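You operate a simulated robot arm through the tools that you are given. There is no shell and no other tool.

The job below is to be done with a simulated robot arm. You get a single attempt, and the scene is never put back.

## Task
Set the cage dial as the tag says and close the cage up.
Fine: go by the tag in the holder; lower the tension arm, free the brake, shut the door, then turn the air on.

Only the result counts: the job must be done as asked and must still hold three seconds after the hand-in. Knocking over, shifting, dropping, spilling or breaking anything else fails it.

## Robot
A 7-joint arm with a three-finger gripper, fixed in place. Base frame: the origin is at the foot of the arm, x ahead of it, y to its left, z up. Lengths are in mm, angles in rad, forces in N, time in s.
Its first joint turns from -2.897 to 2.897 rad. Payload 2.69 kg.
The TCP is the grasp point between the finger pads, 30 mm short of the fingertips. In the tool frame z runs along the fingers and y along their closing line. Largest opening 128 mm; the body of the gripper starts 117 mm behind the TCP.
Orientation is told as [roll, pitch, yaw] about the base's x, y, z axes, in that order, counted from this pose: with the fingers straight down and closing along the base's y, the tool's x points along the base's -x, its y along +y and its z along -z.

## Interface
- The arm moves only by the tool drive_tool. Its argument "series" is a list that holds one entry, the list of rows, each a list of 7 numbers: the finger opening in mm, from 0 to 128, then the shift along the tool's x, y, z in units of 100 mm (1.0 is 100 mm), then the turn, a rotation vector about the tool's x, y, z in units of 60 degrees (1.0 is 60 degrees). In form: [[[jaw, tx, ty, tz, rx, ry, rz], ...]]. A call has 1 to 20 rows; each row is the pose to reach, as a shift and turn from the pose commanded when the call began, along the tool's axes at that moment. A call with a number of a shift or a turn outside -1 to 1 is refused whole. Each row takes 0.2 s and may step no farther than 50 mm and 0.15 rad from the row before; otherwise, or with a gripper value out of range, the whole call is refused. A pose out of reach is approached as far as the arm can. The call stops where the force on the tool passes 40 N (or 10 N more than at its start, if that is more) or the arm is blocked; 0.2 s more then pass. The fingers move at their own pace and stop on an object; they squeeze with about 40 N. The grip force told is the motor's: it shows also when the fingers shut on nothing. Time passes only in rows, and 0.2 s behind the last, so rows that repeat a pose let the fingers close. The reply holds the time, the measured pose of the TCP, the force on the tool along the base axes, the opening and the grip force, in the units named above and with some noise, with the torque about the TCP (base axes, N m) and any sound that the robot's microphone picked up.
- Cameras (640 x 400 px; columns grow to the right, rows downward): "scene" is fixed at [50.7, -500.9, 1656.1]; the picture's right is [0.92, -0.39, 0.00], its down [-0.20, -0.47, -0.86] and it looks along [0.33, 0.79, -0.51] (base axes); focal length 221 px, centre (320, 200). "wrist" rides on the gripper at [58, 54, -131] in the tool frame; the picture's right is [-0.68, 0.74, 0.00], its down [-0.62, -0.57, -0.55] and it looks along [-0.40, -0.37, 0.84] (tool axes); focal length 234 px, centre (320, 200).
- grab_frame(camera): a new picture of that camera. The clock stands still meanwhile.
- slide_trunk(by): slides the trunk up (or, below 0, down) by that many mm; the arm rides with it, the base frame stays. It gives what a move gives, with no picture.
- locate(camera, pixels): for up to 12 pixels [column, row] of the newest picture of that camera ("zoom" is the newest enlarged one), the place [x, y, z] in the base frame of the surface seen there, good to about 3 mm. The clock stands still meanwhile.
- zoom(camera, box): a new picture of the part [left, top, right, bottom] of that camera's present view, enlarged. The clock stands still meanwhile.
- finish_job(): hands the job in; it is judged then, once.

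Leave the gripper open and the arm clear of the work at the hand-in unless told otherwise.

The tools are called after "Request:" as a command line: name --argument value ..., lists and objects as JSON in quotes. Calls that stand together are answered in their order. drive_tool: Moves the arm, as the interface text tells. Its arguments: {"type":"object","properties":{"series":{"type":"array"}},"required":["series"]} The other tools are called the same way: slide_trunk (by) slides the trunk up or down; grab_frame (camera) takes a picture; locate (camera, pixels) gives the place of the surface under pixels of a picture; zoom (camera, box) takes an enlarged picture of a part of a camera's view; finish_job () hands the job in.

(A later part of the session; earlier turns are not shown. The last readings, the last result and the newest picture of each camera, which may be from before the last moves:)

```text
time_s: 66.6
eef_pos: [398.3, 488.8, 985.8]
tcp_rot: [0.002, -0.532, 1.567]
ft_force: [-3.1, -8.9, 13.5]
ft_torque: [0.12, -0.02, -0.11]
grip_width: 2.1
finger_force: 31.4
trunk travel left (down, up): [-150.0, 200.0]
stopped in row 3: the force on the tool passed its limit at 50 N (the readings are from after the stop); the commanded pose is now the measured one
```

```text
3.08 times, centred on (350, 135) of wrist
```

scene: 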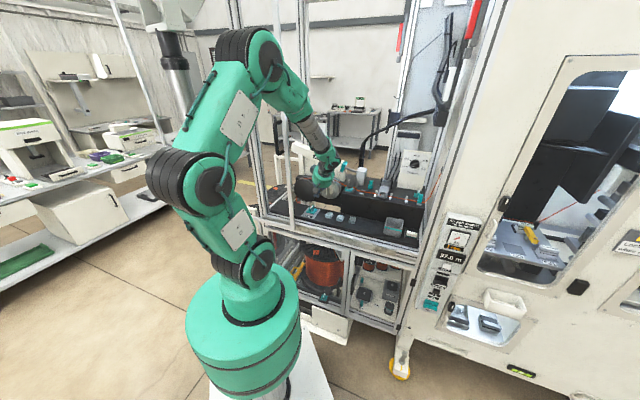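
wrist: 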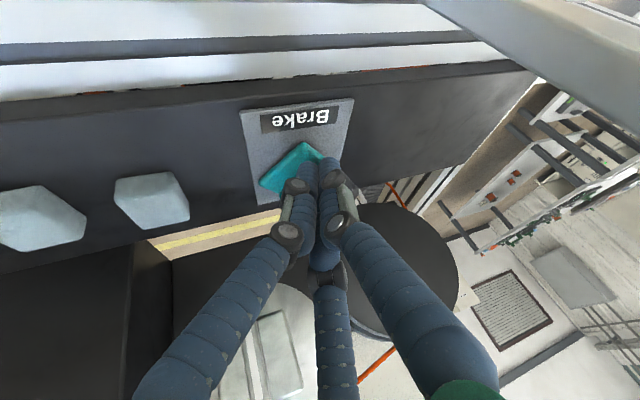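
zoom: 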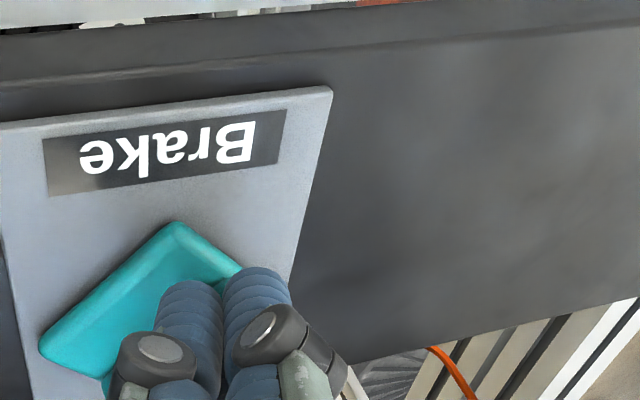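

The push reached its force limit with the knob at roughly 45–60°; the tips seem to be jamming at the fin's end. I'll back the hand out along its own axis and look.

Request:
drive_tool --series '[[[0, 0, 0, -0.1, 0, 0, 0], [0, 0, 0, -0.35, 0, 0, 0], [0, 0, 0, -0.6, 0, 0, 0], [0, 0, 0, -0.8, 0, 0, 0]]]'

Request:
grab_frame --camera "wrist"

Request:
zoom --camera "wrist" --box '[240, 40, 400, 170]'

Request:
zoom --camera "scene" --box '[290, 185, 345, 225]'

```text
time_s: 67.6
eef_pos: [397.5, 446.1, 1052.5]
tcp_rot: [0.004, -0.53, 1.565]
ft_force: [-0.1, 0.8, -0.8]
ft_torque: [0.0, 0.03, 0.0]
grip_width: 1.9
finger_force: 31.8
trunk travel left (down, up): [-150.0, 200.0]
```

```text
taken
```

wrist: 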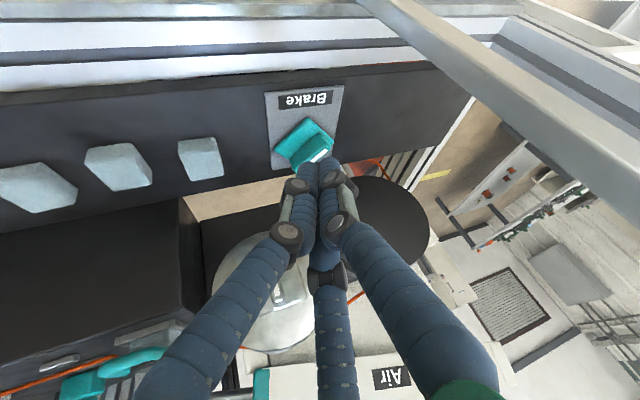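

```text
3.08 times, centred on (320, 105) of wrist
```

zoom: 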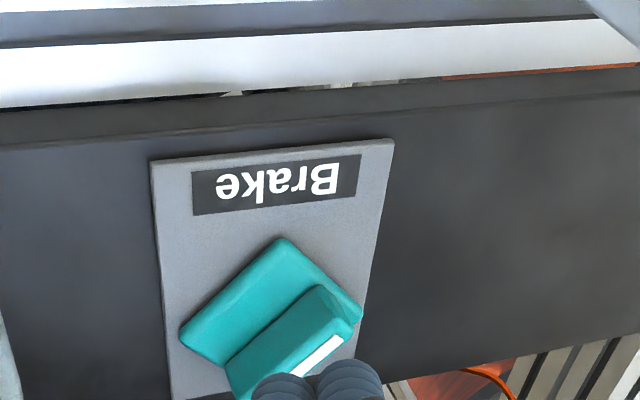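

```text
10.00 times, centred on (318, 205) of scene
```

zoom: 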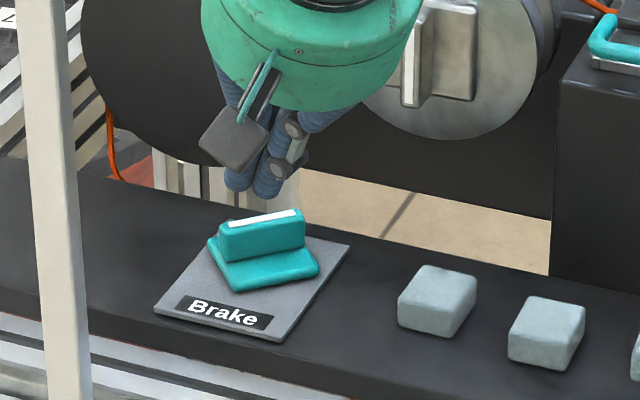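

The fin is now well rotated. I'll measure its angle.

Request:
locate --camera "zoom" --pixels '[[230, 223], [262, 218], [295, 213], [235, 245], [300, 240], [215, 255], [310, 270], [240, 290], [305, 255], [275, 217]]'

```text
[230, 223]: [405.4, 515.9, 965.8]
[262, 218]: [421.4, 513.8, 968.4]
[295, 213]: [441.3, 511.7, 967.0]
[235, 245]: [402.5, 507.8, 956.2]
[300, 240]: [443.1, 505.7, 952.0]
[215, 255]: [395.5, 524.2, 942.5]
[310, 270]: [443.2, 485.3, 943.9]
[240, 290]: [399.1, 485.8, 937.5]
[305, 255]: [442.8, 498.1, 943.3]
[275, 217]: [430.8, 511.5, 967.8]
```

The fin has turned about 52° clockwise (from n̂ towards s); 38° remain. I'll come down again on its front side (−n side of the left end), slightly higher than before to avoid rubbing the base, and push on.

Request:
drive_tool --series '[[[0, 0.02, -0.006, 0.2, 0, 0, 0], [0, 0.04, -0.012, 0.4, 0, 0, 0], [0, 0.06, -0.018, 0.58, 0, 0, 0], [0, 0.084, -0.024, 0.731, 0, 0, 0]]]'

Request:
zoom --camera "scene" --box '[290, 185, 345, 225]'

Request:
zoom --camera "wrist" --box '[240, 60, 400, 200]'

```text
time_s: 68.6
eef_pos: [400.5, 477.2, 984.9]
tcp_rot: [0.002, -0.53, 1.563]
ft_force: [-0.3, 1.1, -0.1]
ft_torque: [0.01, 0.01, 0.0]
grip_width: 2.0
finger_force: 31.4
trunk travel left (down, up): [-150.0, 200.0]
```

```text
10.00 times, centred on (318, 205) of scene
```

zoom: 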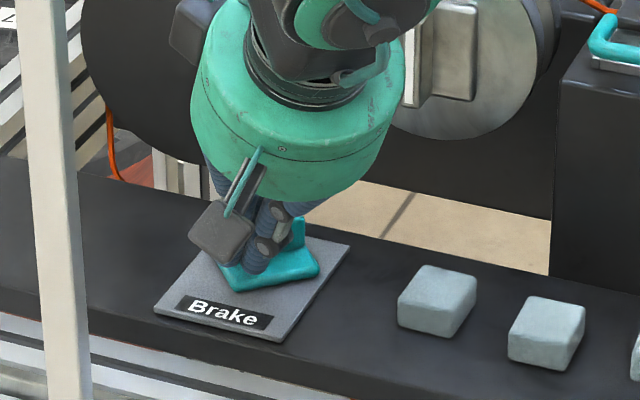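

```text
2.86 times, centred on (320, 130) of wrist
```

zoom: 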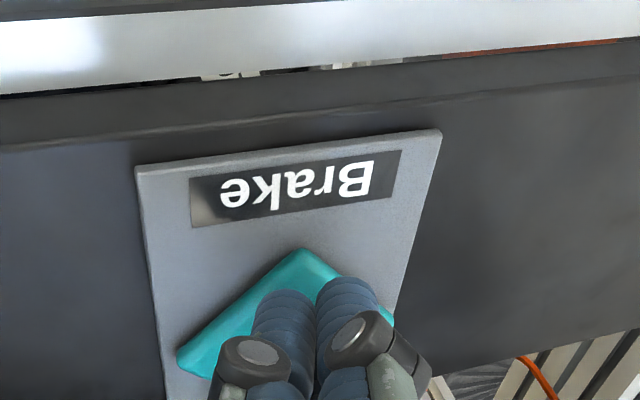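

Positioned on the front side of the fin's left end, no contact force. Pushing on towards the full 90°.

Request:
drive_tool --series '[[[0, -0.04, -0.04, 0.022, 0, 0, 0], [0, -0.077, -0.075, 0.045, 0, 0, 0], [0, -0.1, -0.06, 0.058, 0, 0, 0], [0, -0.121, -0.043, 0.07, 0, 0, 0], [0, -0.15, -0.03, 0.087, 0, 0, 0]]]'

Request:
zoom --camera "scene" --box '[290, 185, 345, 225]'

Request:
zoom --camera "wrist" --box '[240, 60, 400, 200]'

```text
time_s: 69.8
eef_pos: [405.1, 493.9, 988.7]
tcp_rot: [0.001, -0.532, 1.565]
ft_force: [1.4, -20.3, 25.4]
ft_torque: [-0.12, -0.15, -0.4]
grip_width: 2.1
finger_force: 31.4
trunk travel left (down, up): [-150.0, 200.0]
```

```text
10.00 times, centred on (318, 205) of scene
```

zoom: 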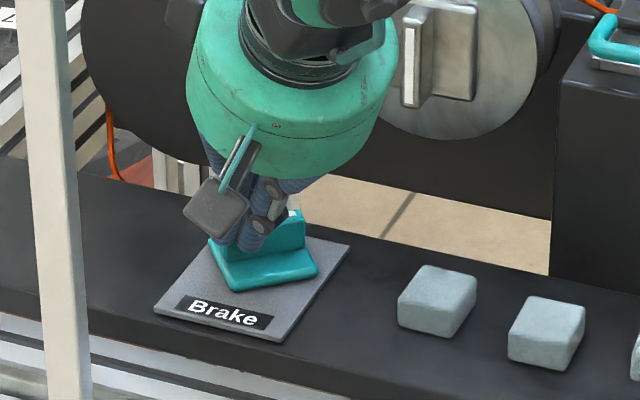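

```text
2.86 times, centred on (320, 130) of wrist
```

zoom: 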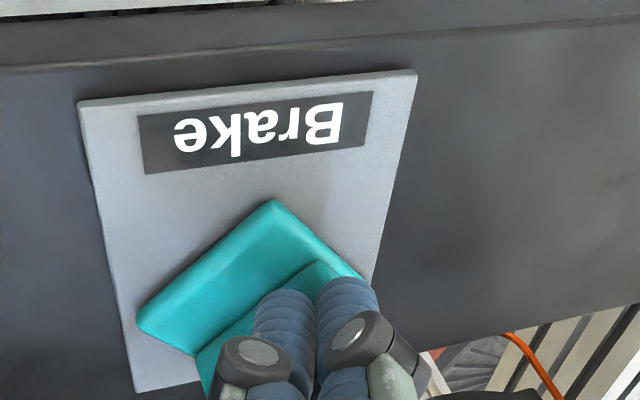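

The tips rode up over the fin's top edge (upward force 25 N) – the closed tips reach less far than I assumed. I'll back off, go ~13 mm lower, and push again.

Request:
drive_tool --series '[[[0, 0.1, 0.03, -0.06, 0, 0, 0], [0, 0.19, 0.05, -0.11, 0, 0, 0], [0, 0.22, 0.05, -0.05, 0, 0, 0], [0, 0.259, 0.05, 0.009, 0, 0, 0]]]'

Request:
zoom --camera "scene" --box '[290, 185, 345, 225]'

Request:
grab_frame --camera "wrist"

```text
time_s: 70.8
eef_pos: [398.4, 474.3, 971.5]
tcp_rot: [0.003, -0.528, 1.564]
ft_force: [-0.5, 0.2, -0.5]
ft_torque: [0.0, -0.01, -0.02]
grip_width: 2.5
finger_force: 31.5
trunk travel left (down, up): [-150.0, 200.0]
```

```text
10.00 times, centred on (318, 205) of scene
```

zoom: 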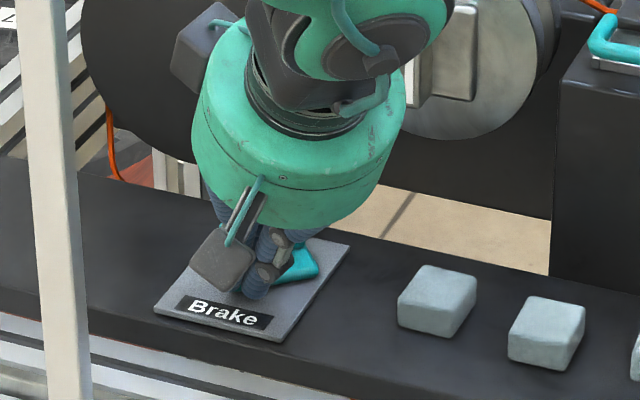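

```text
taken
```

wrist: 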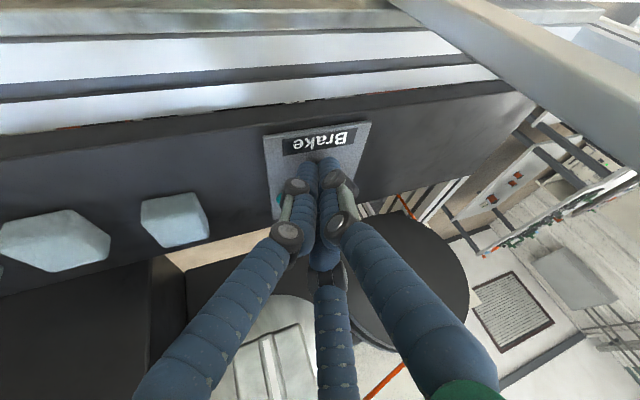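

Now low enough (tips ~954) and free. Pushing straight along +Y in small steps (~23 mm).

Request:
drive_tool --series '[[[0, -0.015, 0, -0.026, 0, 0, 0], [0, -0.058, 0, -0.001, 0, 0, 0], [0, -0.101, 0, 0.024, 0, 0, 0], [0, -0.136, 0, 0.044, 0, 0, 0], [0, -0.162, 0, 0.059, 0, 0, 0], [0, -0.188, 0, 0.074, 0, 0, 0]]]'

Request:
zoom --camera "scene" --box '[290, 185, 345, 225]'

Request:
zoom --camera "wrist" --box '[240, 60, 400, 200]'

```text
time_s: 72.2
eef_pos: [398.9, 493.5, 974.5]
tcp_rot: [0.004, -0.529, 1.565]
ft_force: [-2.0, -4.1, 0.9]
ft_torque: [-0.07, 0.06, 0.0]
grip_width: 2.0
finger_force: 31.2
trunk travel left (down, up): [-150.0, 200.0]
```

```text
10.00 times, centred on (318, 205) of scene
```

zoom: 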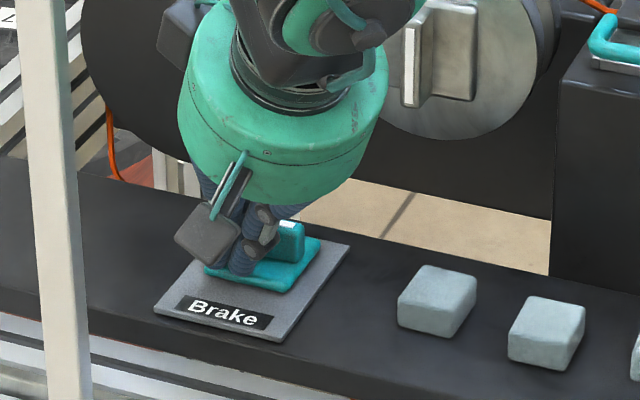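

```text
2.86 times, centred on (320, 130) of wrist
```

zoom: 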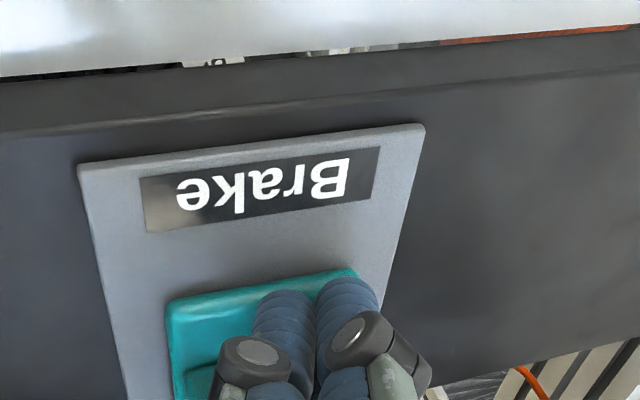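

The knob is now nearly square again with the plate (~87°). A few more millimetres to bring it to 90°.

Request:
drive_tool --series '[[[0, -0.017, 0, 0.01, 0, 0, 0], [0, -0.035, 0, 0.02, 0, 0, 0], [0, -0.035, 0, 0.02, 0, 0, 0]]]'

Request:
zoom --camera "wrist" --box '[240, 60, 400, 200]'

```text
time_s: 73.0
eef_pos: [396.5, 496.1, 973.6]
tcp_rot: [0.004, -0.529, 1.564]
ft_force: [-14.3, -25.2, -0.7]
ft_torque: [-0.38, 0.34, 0.1]
grip_width: 1.7
finger_force: 31.0
trunk travel left (down, up): [-150.0, 200.0]
```

```text
2.86 times, centred on (320, 130) of wrist
```

zoom: 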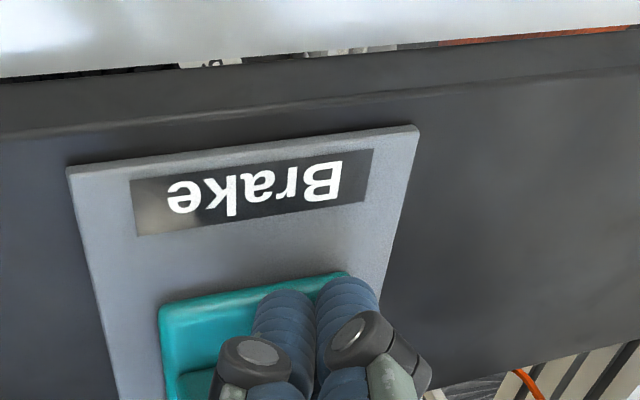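

The force rose sharply to 29 N – that's the end stop, at about 90°. I'll back out along the tool axis and check the fin.

Request:
drive_tool --series '[[[0, 0.06, 0, -0.05, 0, 0, 0], [0, 0.1, 0, -0.2, 0, 0, 0], [0, 0.1, 0, -0.5, 0, 0, 0], [0, 0.1, 0, -0.9, 0, 0, 0]]]'

Request:
zoom --camera "scene" --box '[290, 185, 345, 225]'

Request:
grab_frame --camera "wrist"

Request:
locate --camera "zoom" --pixels '[[250, 222], [270, 225], [290, 228], [302, 230], [240, 250], [310, 255]]'

```text
time_s: 74.0
eef_pos: [398.6, 442.9, 1048.7]
tcp_rot: [0.002, -0.531, 1.564]
ft_force: [-0.5, 0.2, -0.7]
ft_torque: [-0.03, 0.02, -0.04]
grip_width: 2.0
finger_force: 31.4
trunk travel left (down, up): [-150.0, 200.0]
```

```text
10.00 times, centred on (318, 205) of scene
```

zoom: 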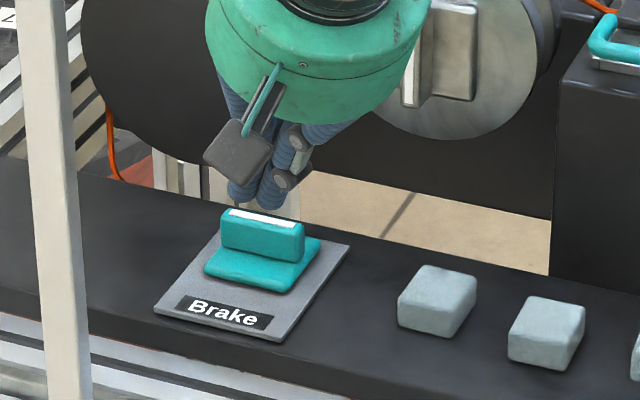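

```text
taken
```

wrist: 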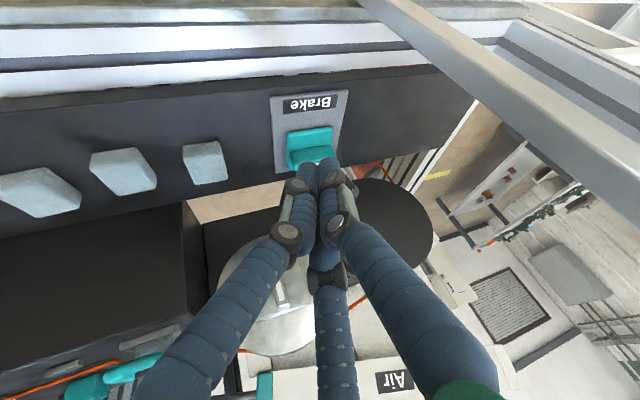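

```text
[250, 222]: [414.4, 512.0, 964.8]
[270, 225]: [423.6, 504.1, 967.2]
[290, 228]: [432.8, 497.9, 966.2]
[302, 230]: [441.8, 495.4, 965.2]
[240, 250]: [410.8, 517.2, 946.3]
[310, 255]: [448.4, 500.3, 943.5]
```

The fin now lies crosswise against its end stop – brake freed. Next, the door. I'll look at the door edge and its black handle in a fresh scene picture.

Request:
grab_frame --camera "scene"

Request:
zoom --camera "scene" --box '[250, 100, 330, 180]'

```text
taken
```

scene: 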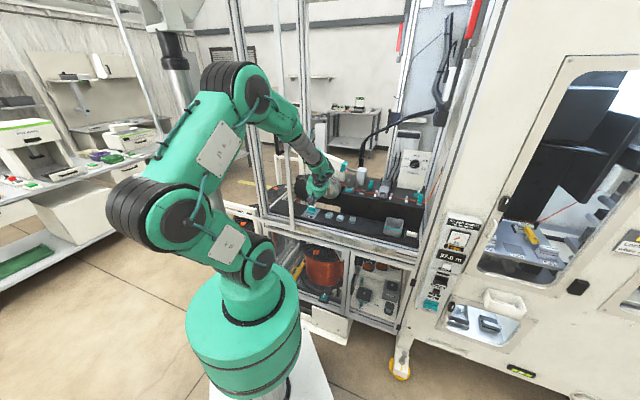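

```text
5.00 times, centred on (290, 140) of scene
```

zoom: 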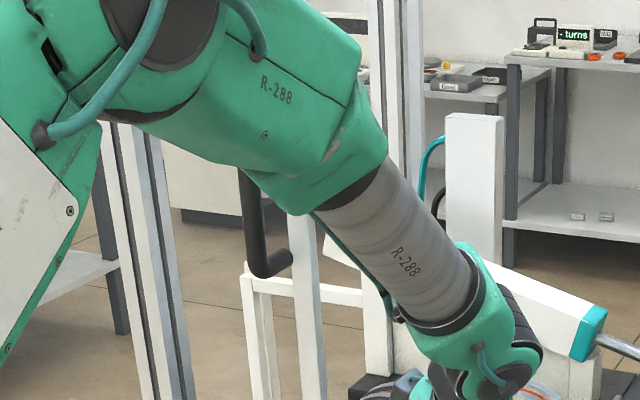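

Request:
zoom --camera "scene" --box '[200, 180, 310, 260]'

Request:
zoom --camera "scene" --box '[190, 0, 310, 110]'

```text
5.00 times, centred on (255, 220) of scene
```

zoom: 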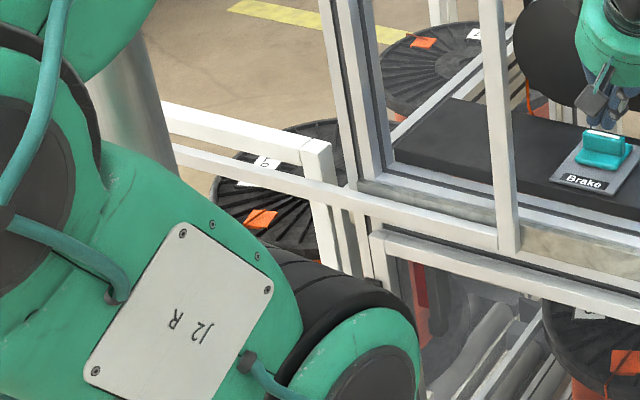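

```text
3.64 times, centred on (250, 55) of scene
```

zoom: 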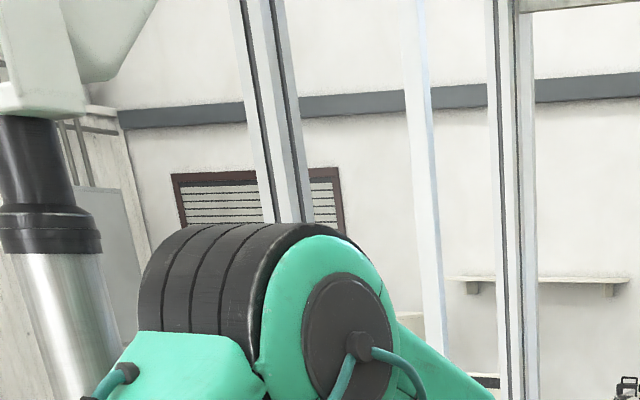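

The door is a framed clear panel: its bottom rail runs left from the leading edge, past the left post. I'll locate points on the handle and leading edge.

Request:
zoom --camera "scene" --box '[270, 130, 310, 160]'

Request:
locate --camera "zoom" --pixels '[[165, 120], [170, 200], [180, 260], [200, 280], [235, 270], [255, 250], [300, 200], [310, 300], [275, 250]]'

```text
13.33 times, centred on (290, 145) of scene
```

zoom: 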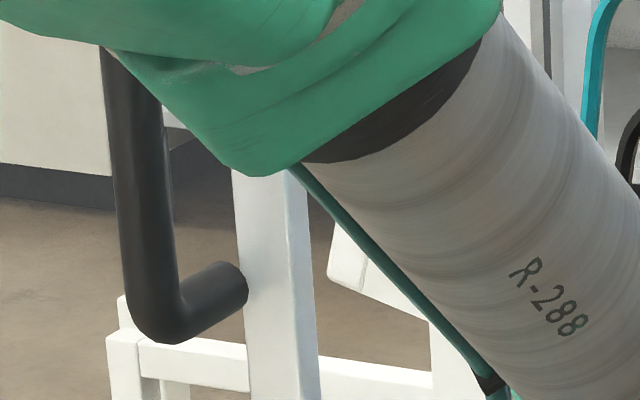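

```text
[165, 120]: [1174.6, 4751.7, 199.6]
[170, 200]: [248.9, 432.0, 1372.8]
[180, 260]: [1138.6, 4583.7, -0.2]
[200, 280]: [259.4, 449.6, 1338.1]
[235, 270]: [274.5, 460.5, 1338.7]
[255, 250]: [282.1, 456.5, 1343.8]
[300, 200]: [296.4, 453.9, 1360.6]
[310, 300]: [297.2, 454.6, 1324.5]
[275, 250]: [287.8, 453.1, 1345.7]
```

The handle is a vertical black tube (~20 mm) at s≈−131, n≈482, z≈1338–1440, standing off the leading stile towards the robot. Plan: straddle the tube with the fingers from the front and slide it right. First, back out of the cage along the tool axis.

Request:
drive_tool --series '[[[0, 0, 0, -0.25, 0, 0, 0], [0, 0, 0, -0.5, 0, 0, 0], [0, 0, 0, -0.75, 0, 0, 0], [0, 0, 0, -1.0, 0, 0, 0]]]'

Request:
drive_tool --series '[[[0, 0, 0, -0.25, 0, 0, 0], [0, 0, 0, -0.5, 0, 0, 0], [0, 0, 0, -0.75, 0, 0, 0], [0, 0, 0, -1.0, 0, 0, 0]]]'

Request:
drive_tool --series '[[[0, 0, 0, -0.25, 0, 0, 0], [0, 0, 0, -0.5, 0, 0, 0], [0, 0, 0, -0.75, 0, 0, 0], [0, 0, 0, -1.0, 0, 0, 0]]]'

Request:
grab_frame --camera "scene"

Request:
grab_frame --camera "wrist"

```text
time_s: 75.0
eef_pos: [398.8, 391.7, 1133.2]
tcp_rot: [0.006, -0.529, 1.563]
ft_force: [0.2, 0.9, -0.8]
ft_torque: [-0.02, -0.01, 0.0]
grip_width: 2.4
finger_force: 31.4
trunk travel left (down, up): [-150.0, 200.0]
```

```text
time_s: 76.0
eef_pos: [397.9, 340.6, 1218.5]
tcp_rot: [0.005, -0.529, 1.564]
ft_force: [0.3, 0.5, 1.0]
ft_torque: [0.0, 0.01, 0.02]
grip_width: 2.2
finger_force: 31.6
trunk travel left (down, up): [-150.0, 200.0]
```

```text
time_s: 77.0
eef_pos: [398.4, 291.4, 1305.1]
tcp_rot: [0.005, -0.529, 1.564]
ft_force: [-0.3, 0.7, -0.6]
ft_torque: [-0.03, 0.02, 0.02]
grip_width: 1.9
finger_force: 31.2
trunk travel left (down, up): [-150.0, 200.0]
```

```text
taken
```

scene: 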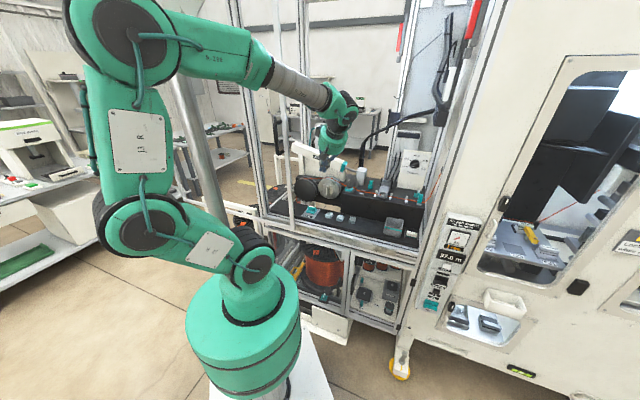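

```text
taken
```

wrist: 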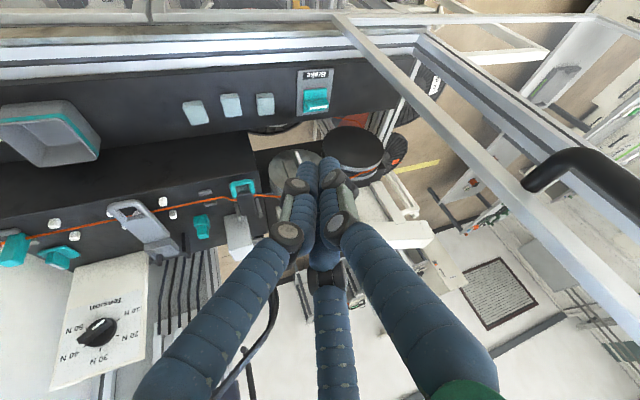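

The wrist view shows the handle tube at (580,180), attached to the leading stile. Now I'll swing the tool's yaw back to face the cage squarely, moving back and up a little as it turns.

Request:
drive_tool --series '[[[0, 0.01, 0.07, -0.12, 0.0625, 0, 0.108], [0, 0.02, 0.14, -0.24, 0.125, 0, 0.2165], [0, 0.03, 0.21, -0.36, 0.1875, 0, 0.325], [0, 0.045, 0.28, -0.48, 0.25, 0, 0.433], [0, 0.055, 0.35, -0.6, 0.3125, 0, 0.541], [0, 0.067, 0.424, -0.732, 0.375, 0, 0.65]]]'

Request:
drive_tool --series '[[[70, 0, 0, 0, 0, -0.12, 0], [70, 0, 0, 0, 0, -0.24, 0], [70, 0, 0, 0, 0, -0.333, 0]]]'

Request:
grab_frame --camera "scene"

Request:
grab_frame --camera "wrist"

```text
time_s: 78.4
eef_pos: [355.2, 249.2, 1367.1]
tcp_rot: [0.007, -0.527, 0.776]
ft_force: [-0.2, 0.8, 0.2]
ft_torque: [0.02, 0.02, 0.01]
grip_width: 2.0
finger_force: 31.8
trunk travel left (down, up): [-150.0, 200.0]
```

```text
time_s: 79.2
eef_pos: [355.3, 249.2, 1365.8]
tcp_rot: [0.008, -0.877, 0.77]
ft_force: [0.4, 0.3, 0.7]
ft_torque: [0.0, 0.02, 0.01]
grip_width: 70.0
finger_force: 0.0
trunk travel left (down, up): [-150.0, 200.0]
```

```text
taken
```

scene: 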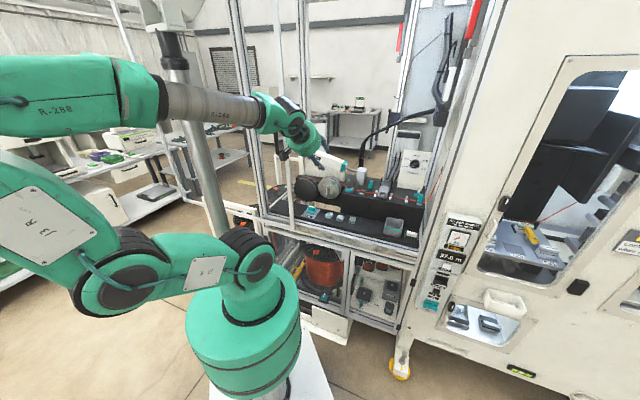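

```text
taken
```

wrist: 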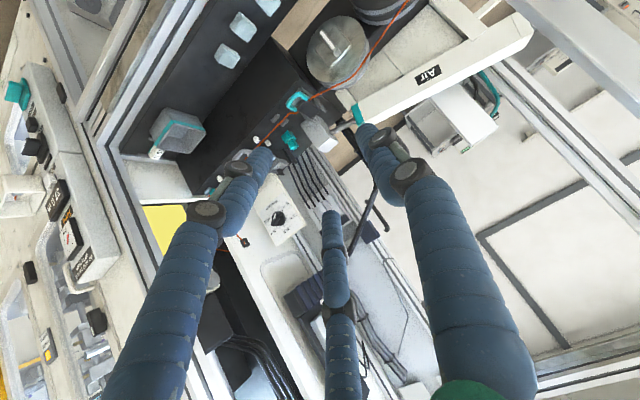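

The hand faces the cage at n≈427, s≈75, tilted 50°. I'll close the fingers and pass in front of the handle to its left side (n≈420, s≈−165, z≈1395), then push the tube right from there.

Request:
drive_tool --series '[[[0, -0.015, 0.2, -0.02, 0, 0, 0], [0, -0.03, 0.4, -0.04, 0, 0, 0], [0, -0.045, 0.6, -0.06, 0, 0, 0], [0, -0.06, 0.8, -0.08, 0, 0, 0]]]'

Request:
drive_tool --series '[[[0, -0.015, 0.2, -0.02, 0, 0, 0], [0, -0.03, 0.4, -0.04, 0, 0, 0], [0, -0.045, 0.6, -0.06, 0, 0, 0], [0, -0.06, 0.8, -0.08, 0, 0, 0]]]'

Request:
grab_frame --camera "scene"

Request:
grab_frame --camera "wrist"

```text
time_s: 80.2
eef_pos: [297.9, 304.9, 1375.1]
tcp_rot: [0.009, -0.876, 0.773]
ft_force: [0.5, -0.1, -0.7]
ft_torque: [0.01, 0.02, -0.02]
grip_width: 1.9
finger_force: 31.4
trunk travel left (down, up): [-150.0, 200.0]
```

```text
time_s: 81.2
eef_pos: [239.9, 359.2, 1386.3]
tcp_rot: [0.01, -0.877, 0.773]
ft_force: [-0.8, -0.9, -0.6]
ft_torque: [-0.03, -0.01, 0.0]
grip_width: 2.3
finger_force: 31.4
trunk travel left (down, up): [-150.0, 200.0]
```

```text
taken
```

scene: 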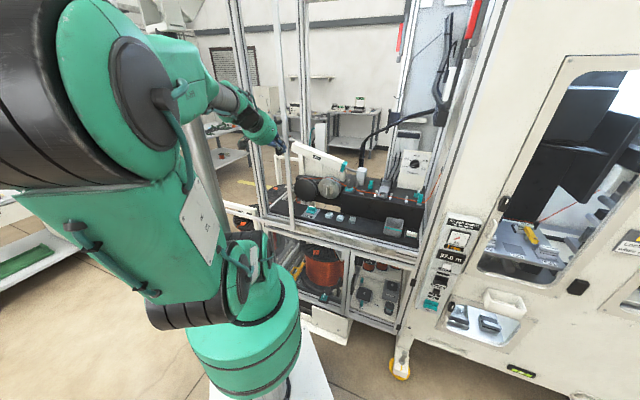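

```text
taken
```

wrist: 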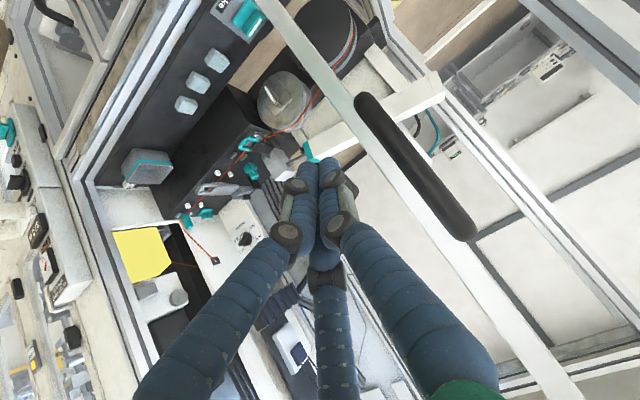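

The handle is now clearly in the wrist view: a tube from (365,105) to (460,225). I'll measure it from here.

Request:
locate --camera "wrist" --pixels '[[370, 110], [385, 130], [400, 155], [415, 175], [430, 195], [450, 220], [465, 232], [300, 45], [350, 85], [480, 280], [395, 175], [360, 97]]'

Request:
zoom --camera "wrist" --box '[300, 60, 520, 280]'

```text
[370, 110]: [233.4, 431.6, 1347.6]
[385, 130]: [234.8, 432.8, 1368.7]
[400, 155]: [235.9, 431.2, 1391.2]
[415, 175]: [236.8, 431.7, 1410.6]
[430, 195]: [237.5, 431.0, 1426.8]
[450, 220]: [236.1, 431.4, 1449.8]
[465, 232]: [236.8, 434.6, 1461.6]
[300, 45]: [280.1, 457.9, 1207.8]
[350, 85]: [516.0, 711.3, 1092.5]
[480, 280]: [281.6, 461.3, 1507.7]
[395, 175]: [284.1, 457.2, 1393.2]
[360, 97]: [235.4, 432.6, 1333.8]
```

```text
1.82 times, centred on (410, 170) of wrist
```

zoom: 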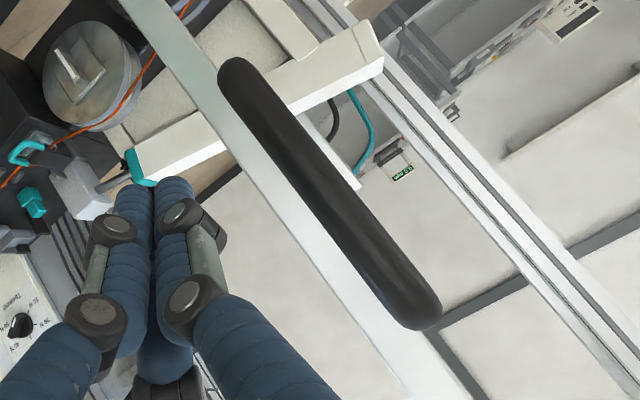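

The tube's axis is at s≈−138, n≈481, z 1334–1461. I'll draw back slightly and pass to its left (s≈−176).

Request:
drive_tool --series '[[[0, 0.013, 0, -0.171, 0, 0, 0], [0, 0.013, 0.3, -0.171, 0, 0, 0], [0, 0.013, 0.6, -0.171, 0, 0, 0], [0, 0.013, 0.92, -0.171, 0, 0, 0]]]'

Request:
grab_frame --camera "wrist"

Request:
grab_frame --camera "scene"

```text
time_s: 82.4
eef_pos: [211.4, 383.4, 1406.9]
tcp_rot: [0.04, -0.893, 0.634]
ft_force: [0.0, 0.9, -0.2]
ft_torque: [-0.02, -0.02, -0.04]
grip_width: 1.9
finger_force: 31.8
trunk travel left (down, up): [-150.0, 200.0]
stopped in row 4: the arm was blocked; the commanded pose is now the measured one
```

```text
taken
```

wrist: 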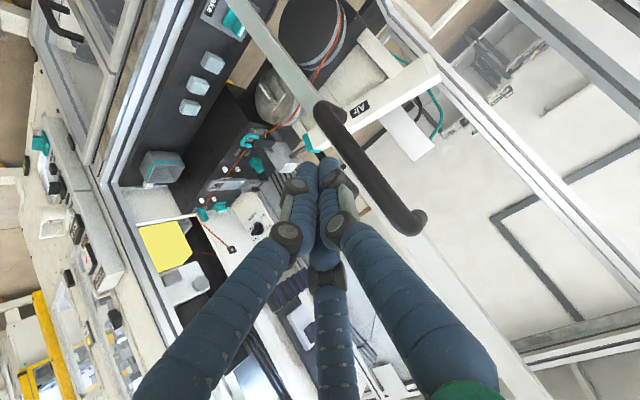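

```text
taken
```

scene: 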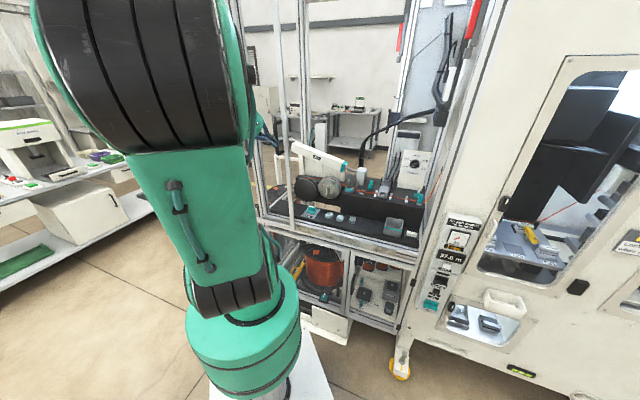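

The arm got blocked there: it is folded too tightly. I'll move back right, make the tool steeper (30° from vertical) and lower the trunk so the arm is less folded. First, 100 mm to the right.

Request:
drive_tool --series '[[[0, 0, -0.25, 0, 0, 0, 0], [0, 0, -0.5, 0, 0, 0, 0], [0, 0, -0.75, 0, 0, 0, 0], [0, 0, -1.0, 0, 0, 0, 0]]]'

Request:
grab_frame --camera "scene"

```text
time_s: 83.4
eef_pos: [270.1, 306.7, 1404.0]
tcp_rot: [0.038, -0.894, 0.644]
ft_force: [-0.1, -0.1, 0.7]
ft_torque: [-0.04, 0.0, 0.02]
grip_width: 2.0
finger_force: 31.6
trunk travel left (down, up): [-150.0, 200.0]
```

```text
taken
```

scene: 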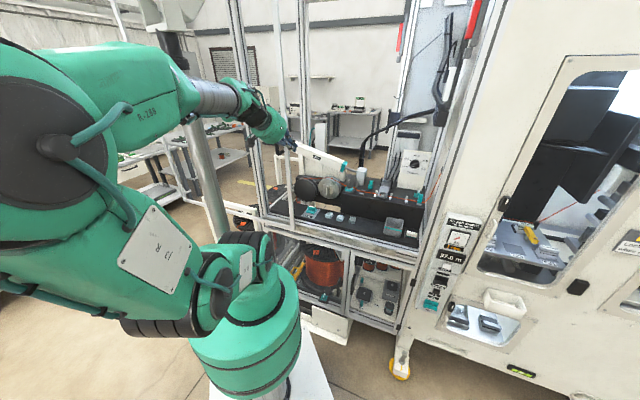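

Now correct the yaw and steepen the tool to about 30° from vertical, moving another 60 mm right.

Request:
drive_tool --series '[[[0, 0, -0.15, 0, -0.018, 0.09, -0.021], [0, 0, -0.3, 0, -0.035, 0.18, -0.042], [0, 0, -0.45, 0, -0.052, 0.27, -0.063], [0, 0, -0.6, 0, -0.07, 0.35, -0.085]]]'

Request:
slide_trunk --by -150

Request:
grab_frame --camera "scene"

Request:
grab_frame --camera "wrist"

```text
time_s: 84.4
eef_pos: [307.1, 260.0, 1401.7]
tcp_rot: [0.027, -0.531, 0.778]
ft_force: [1.0, -0.2, -0.5]
ft_torque: [0.01, -0.03, 0.02]
grip_width: 1.8
finger_force: 31.5
trunk travel left (down, up): [-150.0, 200.0]
```

```text
time_s: 86.2
eef_pos: [306.6, 260.2, 1253.5]
tcp_rot: [0.024, -0.53, 0.777]
ft_force: [0.6, 0.4, -1.0]
ft_torque: [0.01, 0.01, 0.01]
grip_width: 1.9
finger_force: 31.4
trunk travel left (down, up): [0.0, 350.0]
```

```text
taken
```

scene: 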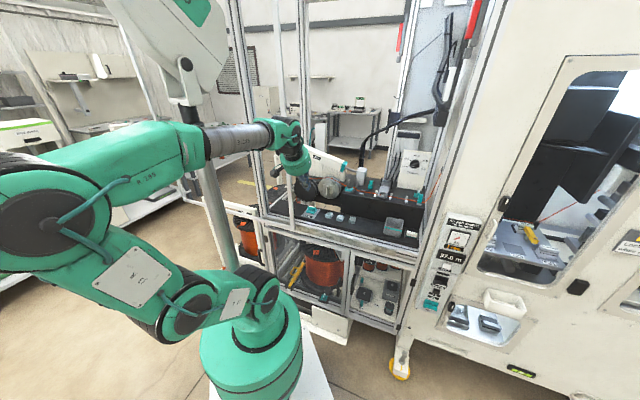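

```text
taken
```

wrist: 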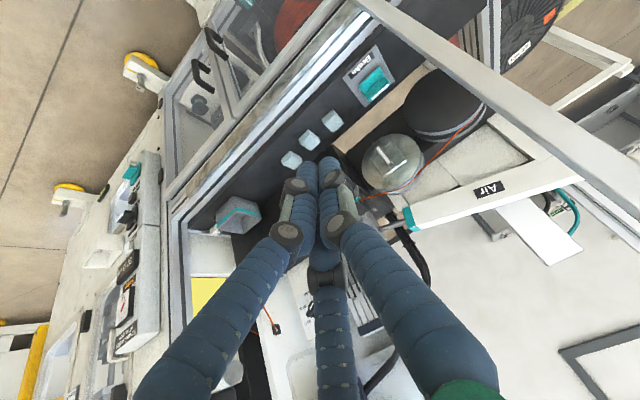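

The trunk is fully down. There's a metal column with a white fitting at left (190,85) close to my forearm in the picture; I'll check how near it is.

Request:
locate --camera "scene" --pixels '[[190, 90], [180, 62], [205, 180], [215, 215], [195, 135], [240, 140], [275, 135], [150, 20], [190, 45], [60, 210], [150, 150], [160, 310]]'

```text
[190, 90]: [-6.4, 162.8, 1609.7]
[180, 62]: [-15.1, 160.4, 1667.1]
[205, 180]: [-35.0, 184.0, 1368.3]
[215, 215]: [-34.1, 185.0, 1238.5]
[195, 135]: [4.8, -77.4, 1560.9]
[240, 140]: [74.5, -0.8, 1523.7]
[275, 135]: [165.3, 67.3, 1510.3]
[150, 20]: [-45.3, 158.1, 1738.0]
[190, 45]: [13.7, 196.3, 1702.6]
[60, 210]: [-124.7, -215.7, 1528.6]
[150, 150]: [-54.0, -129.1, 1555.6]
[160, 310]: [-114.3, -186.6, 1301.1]
```

The column is part of the robot's own trunk (it moves with it, at x≈−35, y≈185), so the block was a self-collision on my left. I'll instead approach the handle from the right-front with the tool yawed to +Y; first yaw +45° while rising 100 mm.

Request:
drive_tool --series '[[[0, -0.08, 0, -0.144, -0.063, 0, -0.11], [0, -0.167, 0, -0.289, -0.126, 0, -0.219], [0, -0.25, 0, -0.433, -0.19, 0, -0.329], [0, -0.333, 0, -0.577, -0.253, 0, -0.438], [0, -0.417, 0, -0.722, -0.316, 0, -0.548], [0, -0.5, 0, -0.866, -0.379, 0, -0.657]]]'

Request:
grab_frame --camera "scene"

Request:
grab_frame --camera "wrist"

```text
time_s: 87.6
eef_pos: [307.6, 259.0, 1352.8]
tcp_rot: [0.012, -0.545, 1.58]
ft_force: [0.2, 0.3, -0.3]
ft_torque: [0.04, 0.0, -0.07]
grip_width: 2.1
finger_force: 31.2
trunk travel left (down, up): [0.0, 350.0]
```

```text
taken
```

scene: 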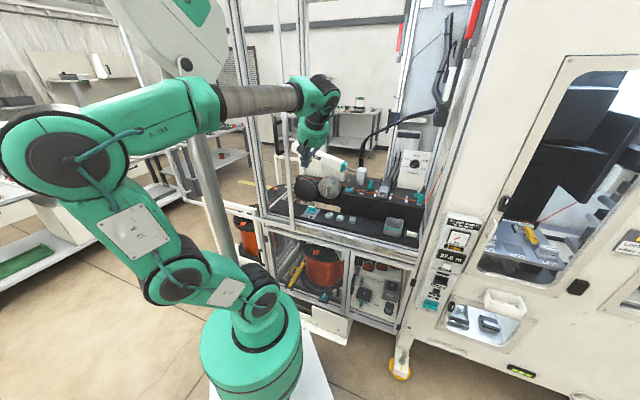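

```text
taken
```

wrist: 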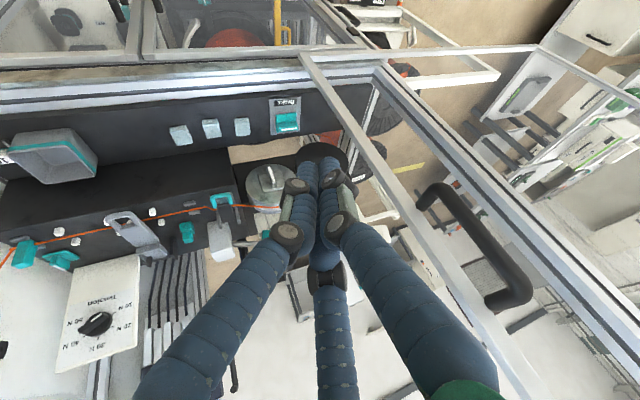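

The handle is a D-shape in view at (470,240). Now tilt 15° more and move to its left-front line (x≈190), staying well in front of the door.

Request:
drive_tool --series '[[[0, -0.11, 0.25, -0.05, 0, -0.06, 0], [0, -0.22, 0.5, -0.1, 0, -0.125, 0], [0, -0.33, 0.75, -0.15, 0, -0.19, 0], [0, -0.43, 1.0, -0.21, 0, -0.25, 0]]]'

Request:
grab_frame --camera "scene"

Request:
grab_frame --camera "wrist"

```text
time_s: 88.6
eef_pos: [207.9, 282.8, 1394.1]
tcp_rot: [0.016, -0.806, 1.572]
ft_force: [0.6, 0.4, 0.2]
ft_torque: [-0.02, 0.06, 0.04]
grip_width: 2.1
finger_force: 30.7
trunk travel left (down, up): [0.0, 350.0]
```

```text
taken
```

scene: 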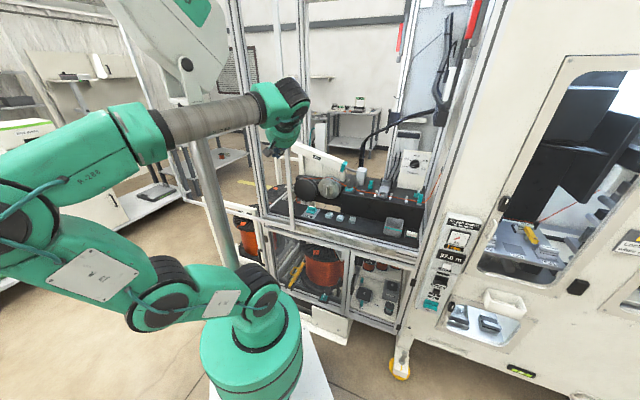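

```text
taken
```

wrist: 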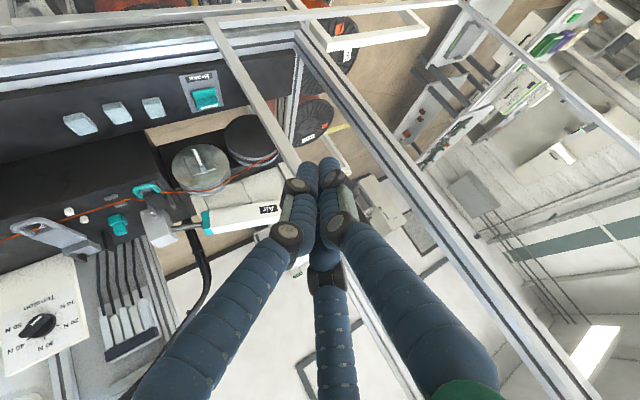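

TCP at x≈208, y≈283, z≈1394. Now advance along +Y on the left of the tube (x≈193), first 80 mm.

Request:
drive_tool --series '[[[0, 0, 0.15, 0, 0, 0, 0], [0, -0.2, 0.15, 0.18, 0, 0, 0], [0, -0.4, 0.15, 0.36, 0, 0, 0], [0, -0.597, 0.15, 0.536, 0, 0, 0]]]'

Request:
grab_frame --camera "scene"

Request:
grab_frame --camera "wrist"

```text
time_s: 89.6
eef_pos: [190.7, 363.3, 1398.8]
tcp_rot: [0.014, -0.805, 1.573]
ft_force: [-0.9, 0.0, 0.4]
ft_torque: [0.0, -0.05, 0.02]
grip_width: 2.1
finger_force: 31.5
trunk travel left (down, up): [0.0, 350.0]
```

```text
taken
```

scene: 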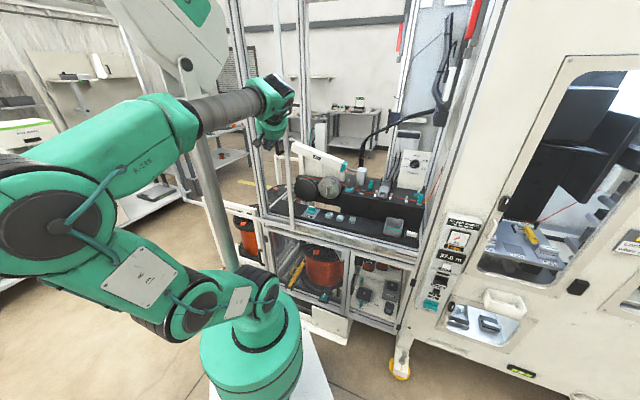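

```text
taken
```

wrist: 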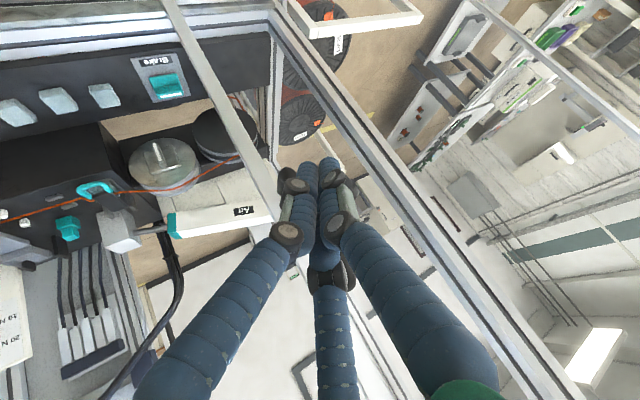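

Request:
zoom --camera "wrist" --box '[220, 120, 400, 300]'

Request:
zoom --camera "scene" --box '[245, 60, 325, 160]'

```text
2.22 times, centred on (310, 210) of wrist
```

zoom: 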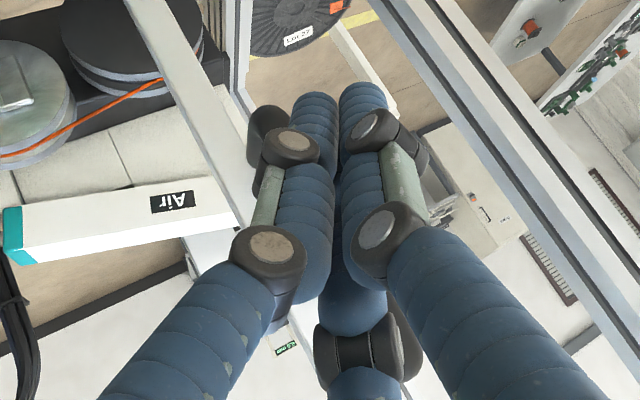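

```text
4.00 times, centred on (285, 110) of scene
```

zoom: 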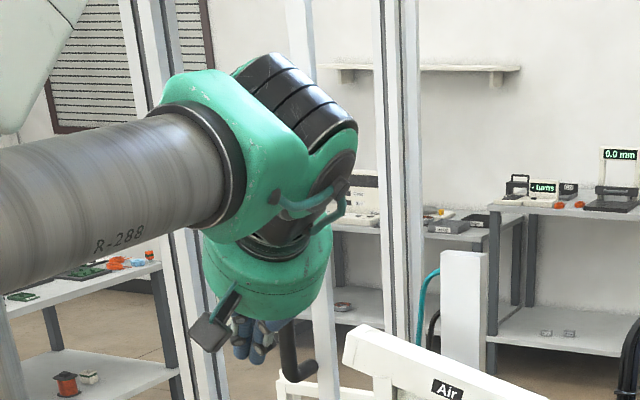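

The handle is just left of the fingertips in this view, with room. Advance another 75 mm along +Y so the fingers lie alongside the tube.

Request:
drive_tool --series '[[[0, -0.17, 0, 0.18, 0, 0, 0], [0, -0.34, 0, 0.36, 0, 0, 0], [0, -0.519, 0, 0.542, 0, 0, 0]]]'

Request:
zoom --camera "wrist" --box '[200, 100, 420, 300]'

Request:
zoom --camera "scene" --box '[245, 60, 325, 160]'

```text
time_s: 90.4
eef_pos: [191.6, 438.1, 1399.5]
tcp_rot: [0.017, -0.805, 1.572]
ft_force: [-0.2, 0.6, 0.0]
ft_torque: [0.02, 0.0, -0.02]
grip_width: 2.0
finger_force: 31.5
trunk travel left (down, up): [0.0, 350.0]
```

```text
2.00 times, centred on (310, 200) of wrist
```

zoom: 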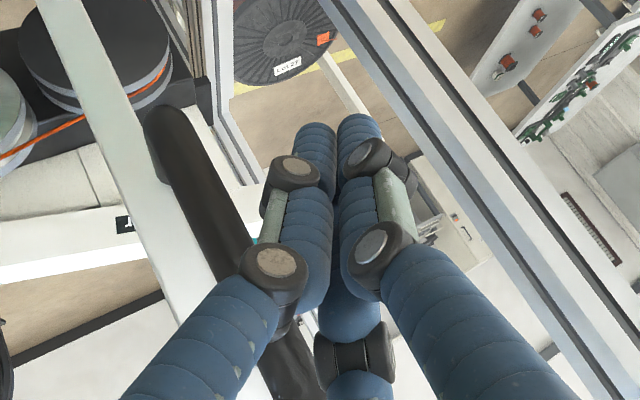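

```text
4.00 times, centred on (285, 110) of scene
```

zoom: 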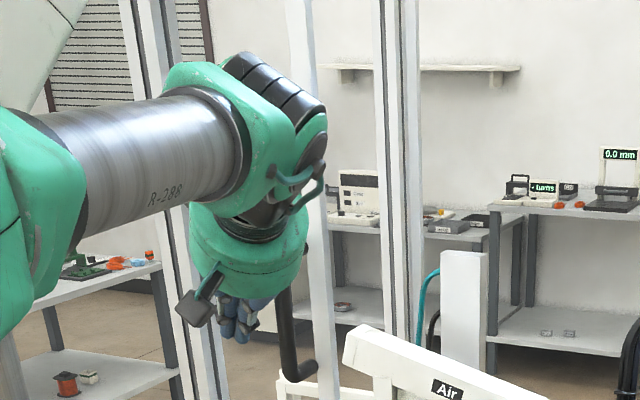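

The closed fingers are alongside the tube on its left. Now I push rightwards along the cage front (+s), first 60 mm, watching the force.

Request:
drive_tool --series '[[[0, 0.049, -0.071, -0.051, 0, 0, 0], [0, 0.098, -0.141, -0.102, 0, 0, 0], [0, 0.147, -0.212, -0.153, 0, 0, 0], [0, 0.196, -0.283, -0.204, 0, 0, 0], [0, 0.245, -0.354, -0.255, 0, 0, 0], [0, 0.293, -0.424, -0.306, 0, 0, 0]]]'

Request:
zoom --camera "wrist" --box '[200, 100, 420, 300]'

Request:
zoom --camera "scene" --box '[245, 60, 325, 160]'

```text
time_s: 91.8
eef_pos: [233.5, 394.6, 1399.5]
tcp_rot: [0.015, -0.804, 1.571]
ft_force: [-0.3, 0.5, -0.5]
ft_torque: [0.01, -0.03, 0.01]
grip_width: 2.1
finger_force: 31.3
trunk travel left (down, up): [0.0, 350.0]
```

```text
2.00 times, centred on (310, 200) of wrist
```

zoom: 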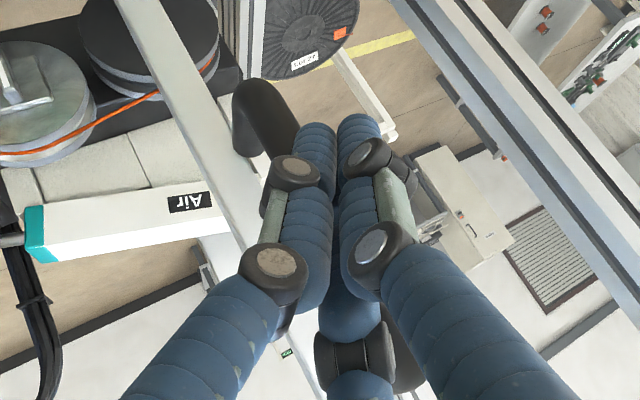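

```text
4.00 times, centred on (285, 110) of scene
```

zoom: 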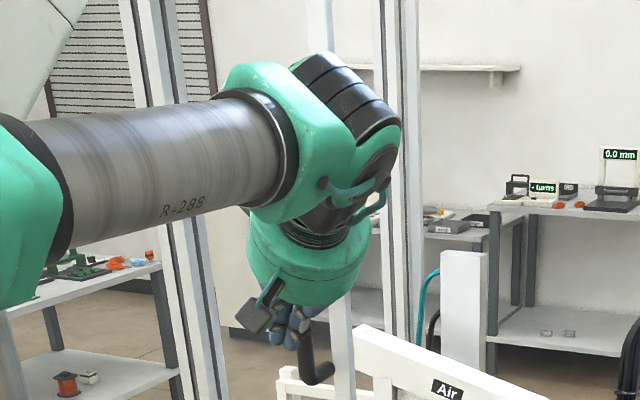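

The stile is moving with the push at almost no force. Continue 120 mm further right.

Request:
drive_tool --series '[[[0, 0.098, -0.141, -0.102, 0, 0, 0], [0, 0.196, -0.283, -0.204, 0, 0, 0], [0, 0.293, -0.424, -0.306, 0, 0, 0], [0, 0.391, -0.565, -0.408, 0, 0, 0], [0, 0.489, -0.707, -0.51, 0, 0, 0], [0, 0.587, -0.848, -0.612, 0, 0, 0]]]'

Request:
grab_frame --camera "wrist"

Request:
grab_frame --camera "scene"

```text
time_s: 93.2
eef_pos: [320.8, 313.3, 1397.6]
tcp_rot: [0.013, -0.805, 1.572]
ft_force: [-0.2, 0.5, 0.1]
ft_torque: [0.02, 0.03, 0.02]
grip_width: 2.2
finger_force: 31.4
trunk travel left (down, up): [0.0, 350.0]
```

```text
taken
```

wrist: 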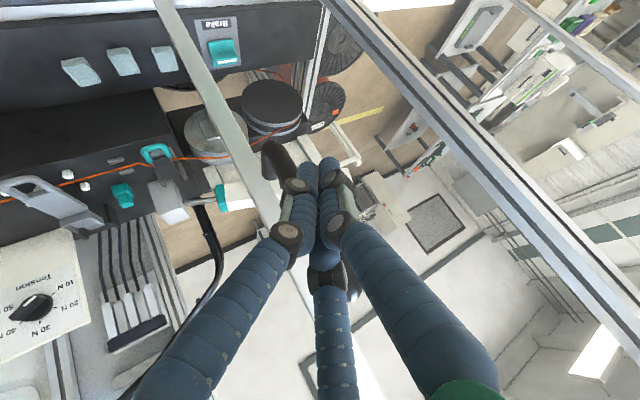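

```text
taken
```

scene: 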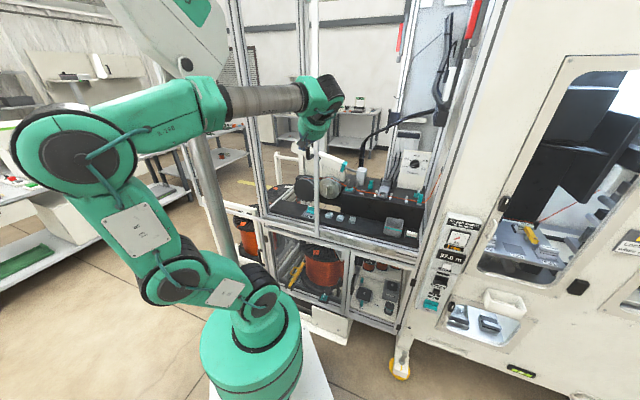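

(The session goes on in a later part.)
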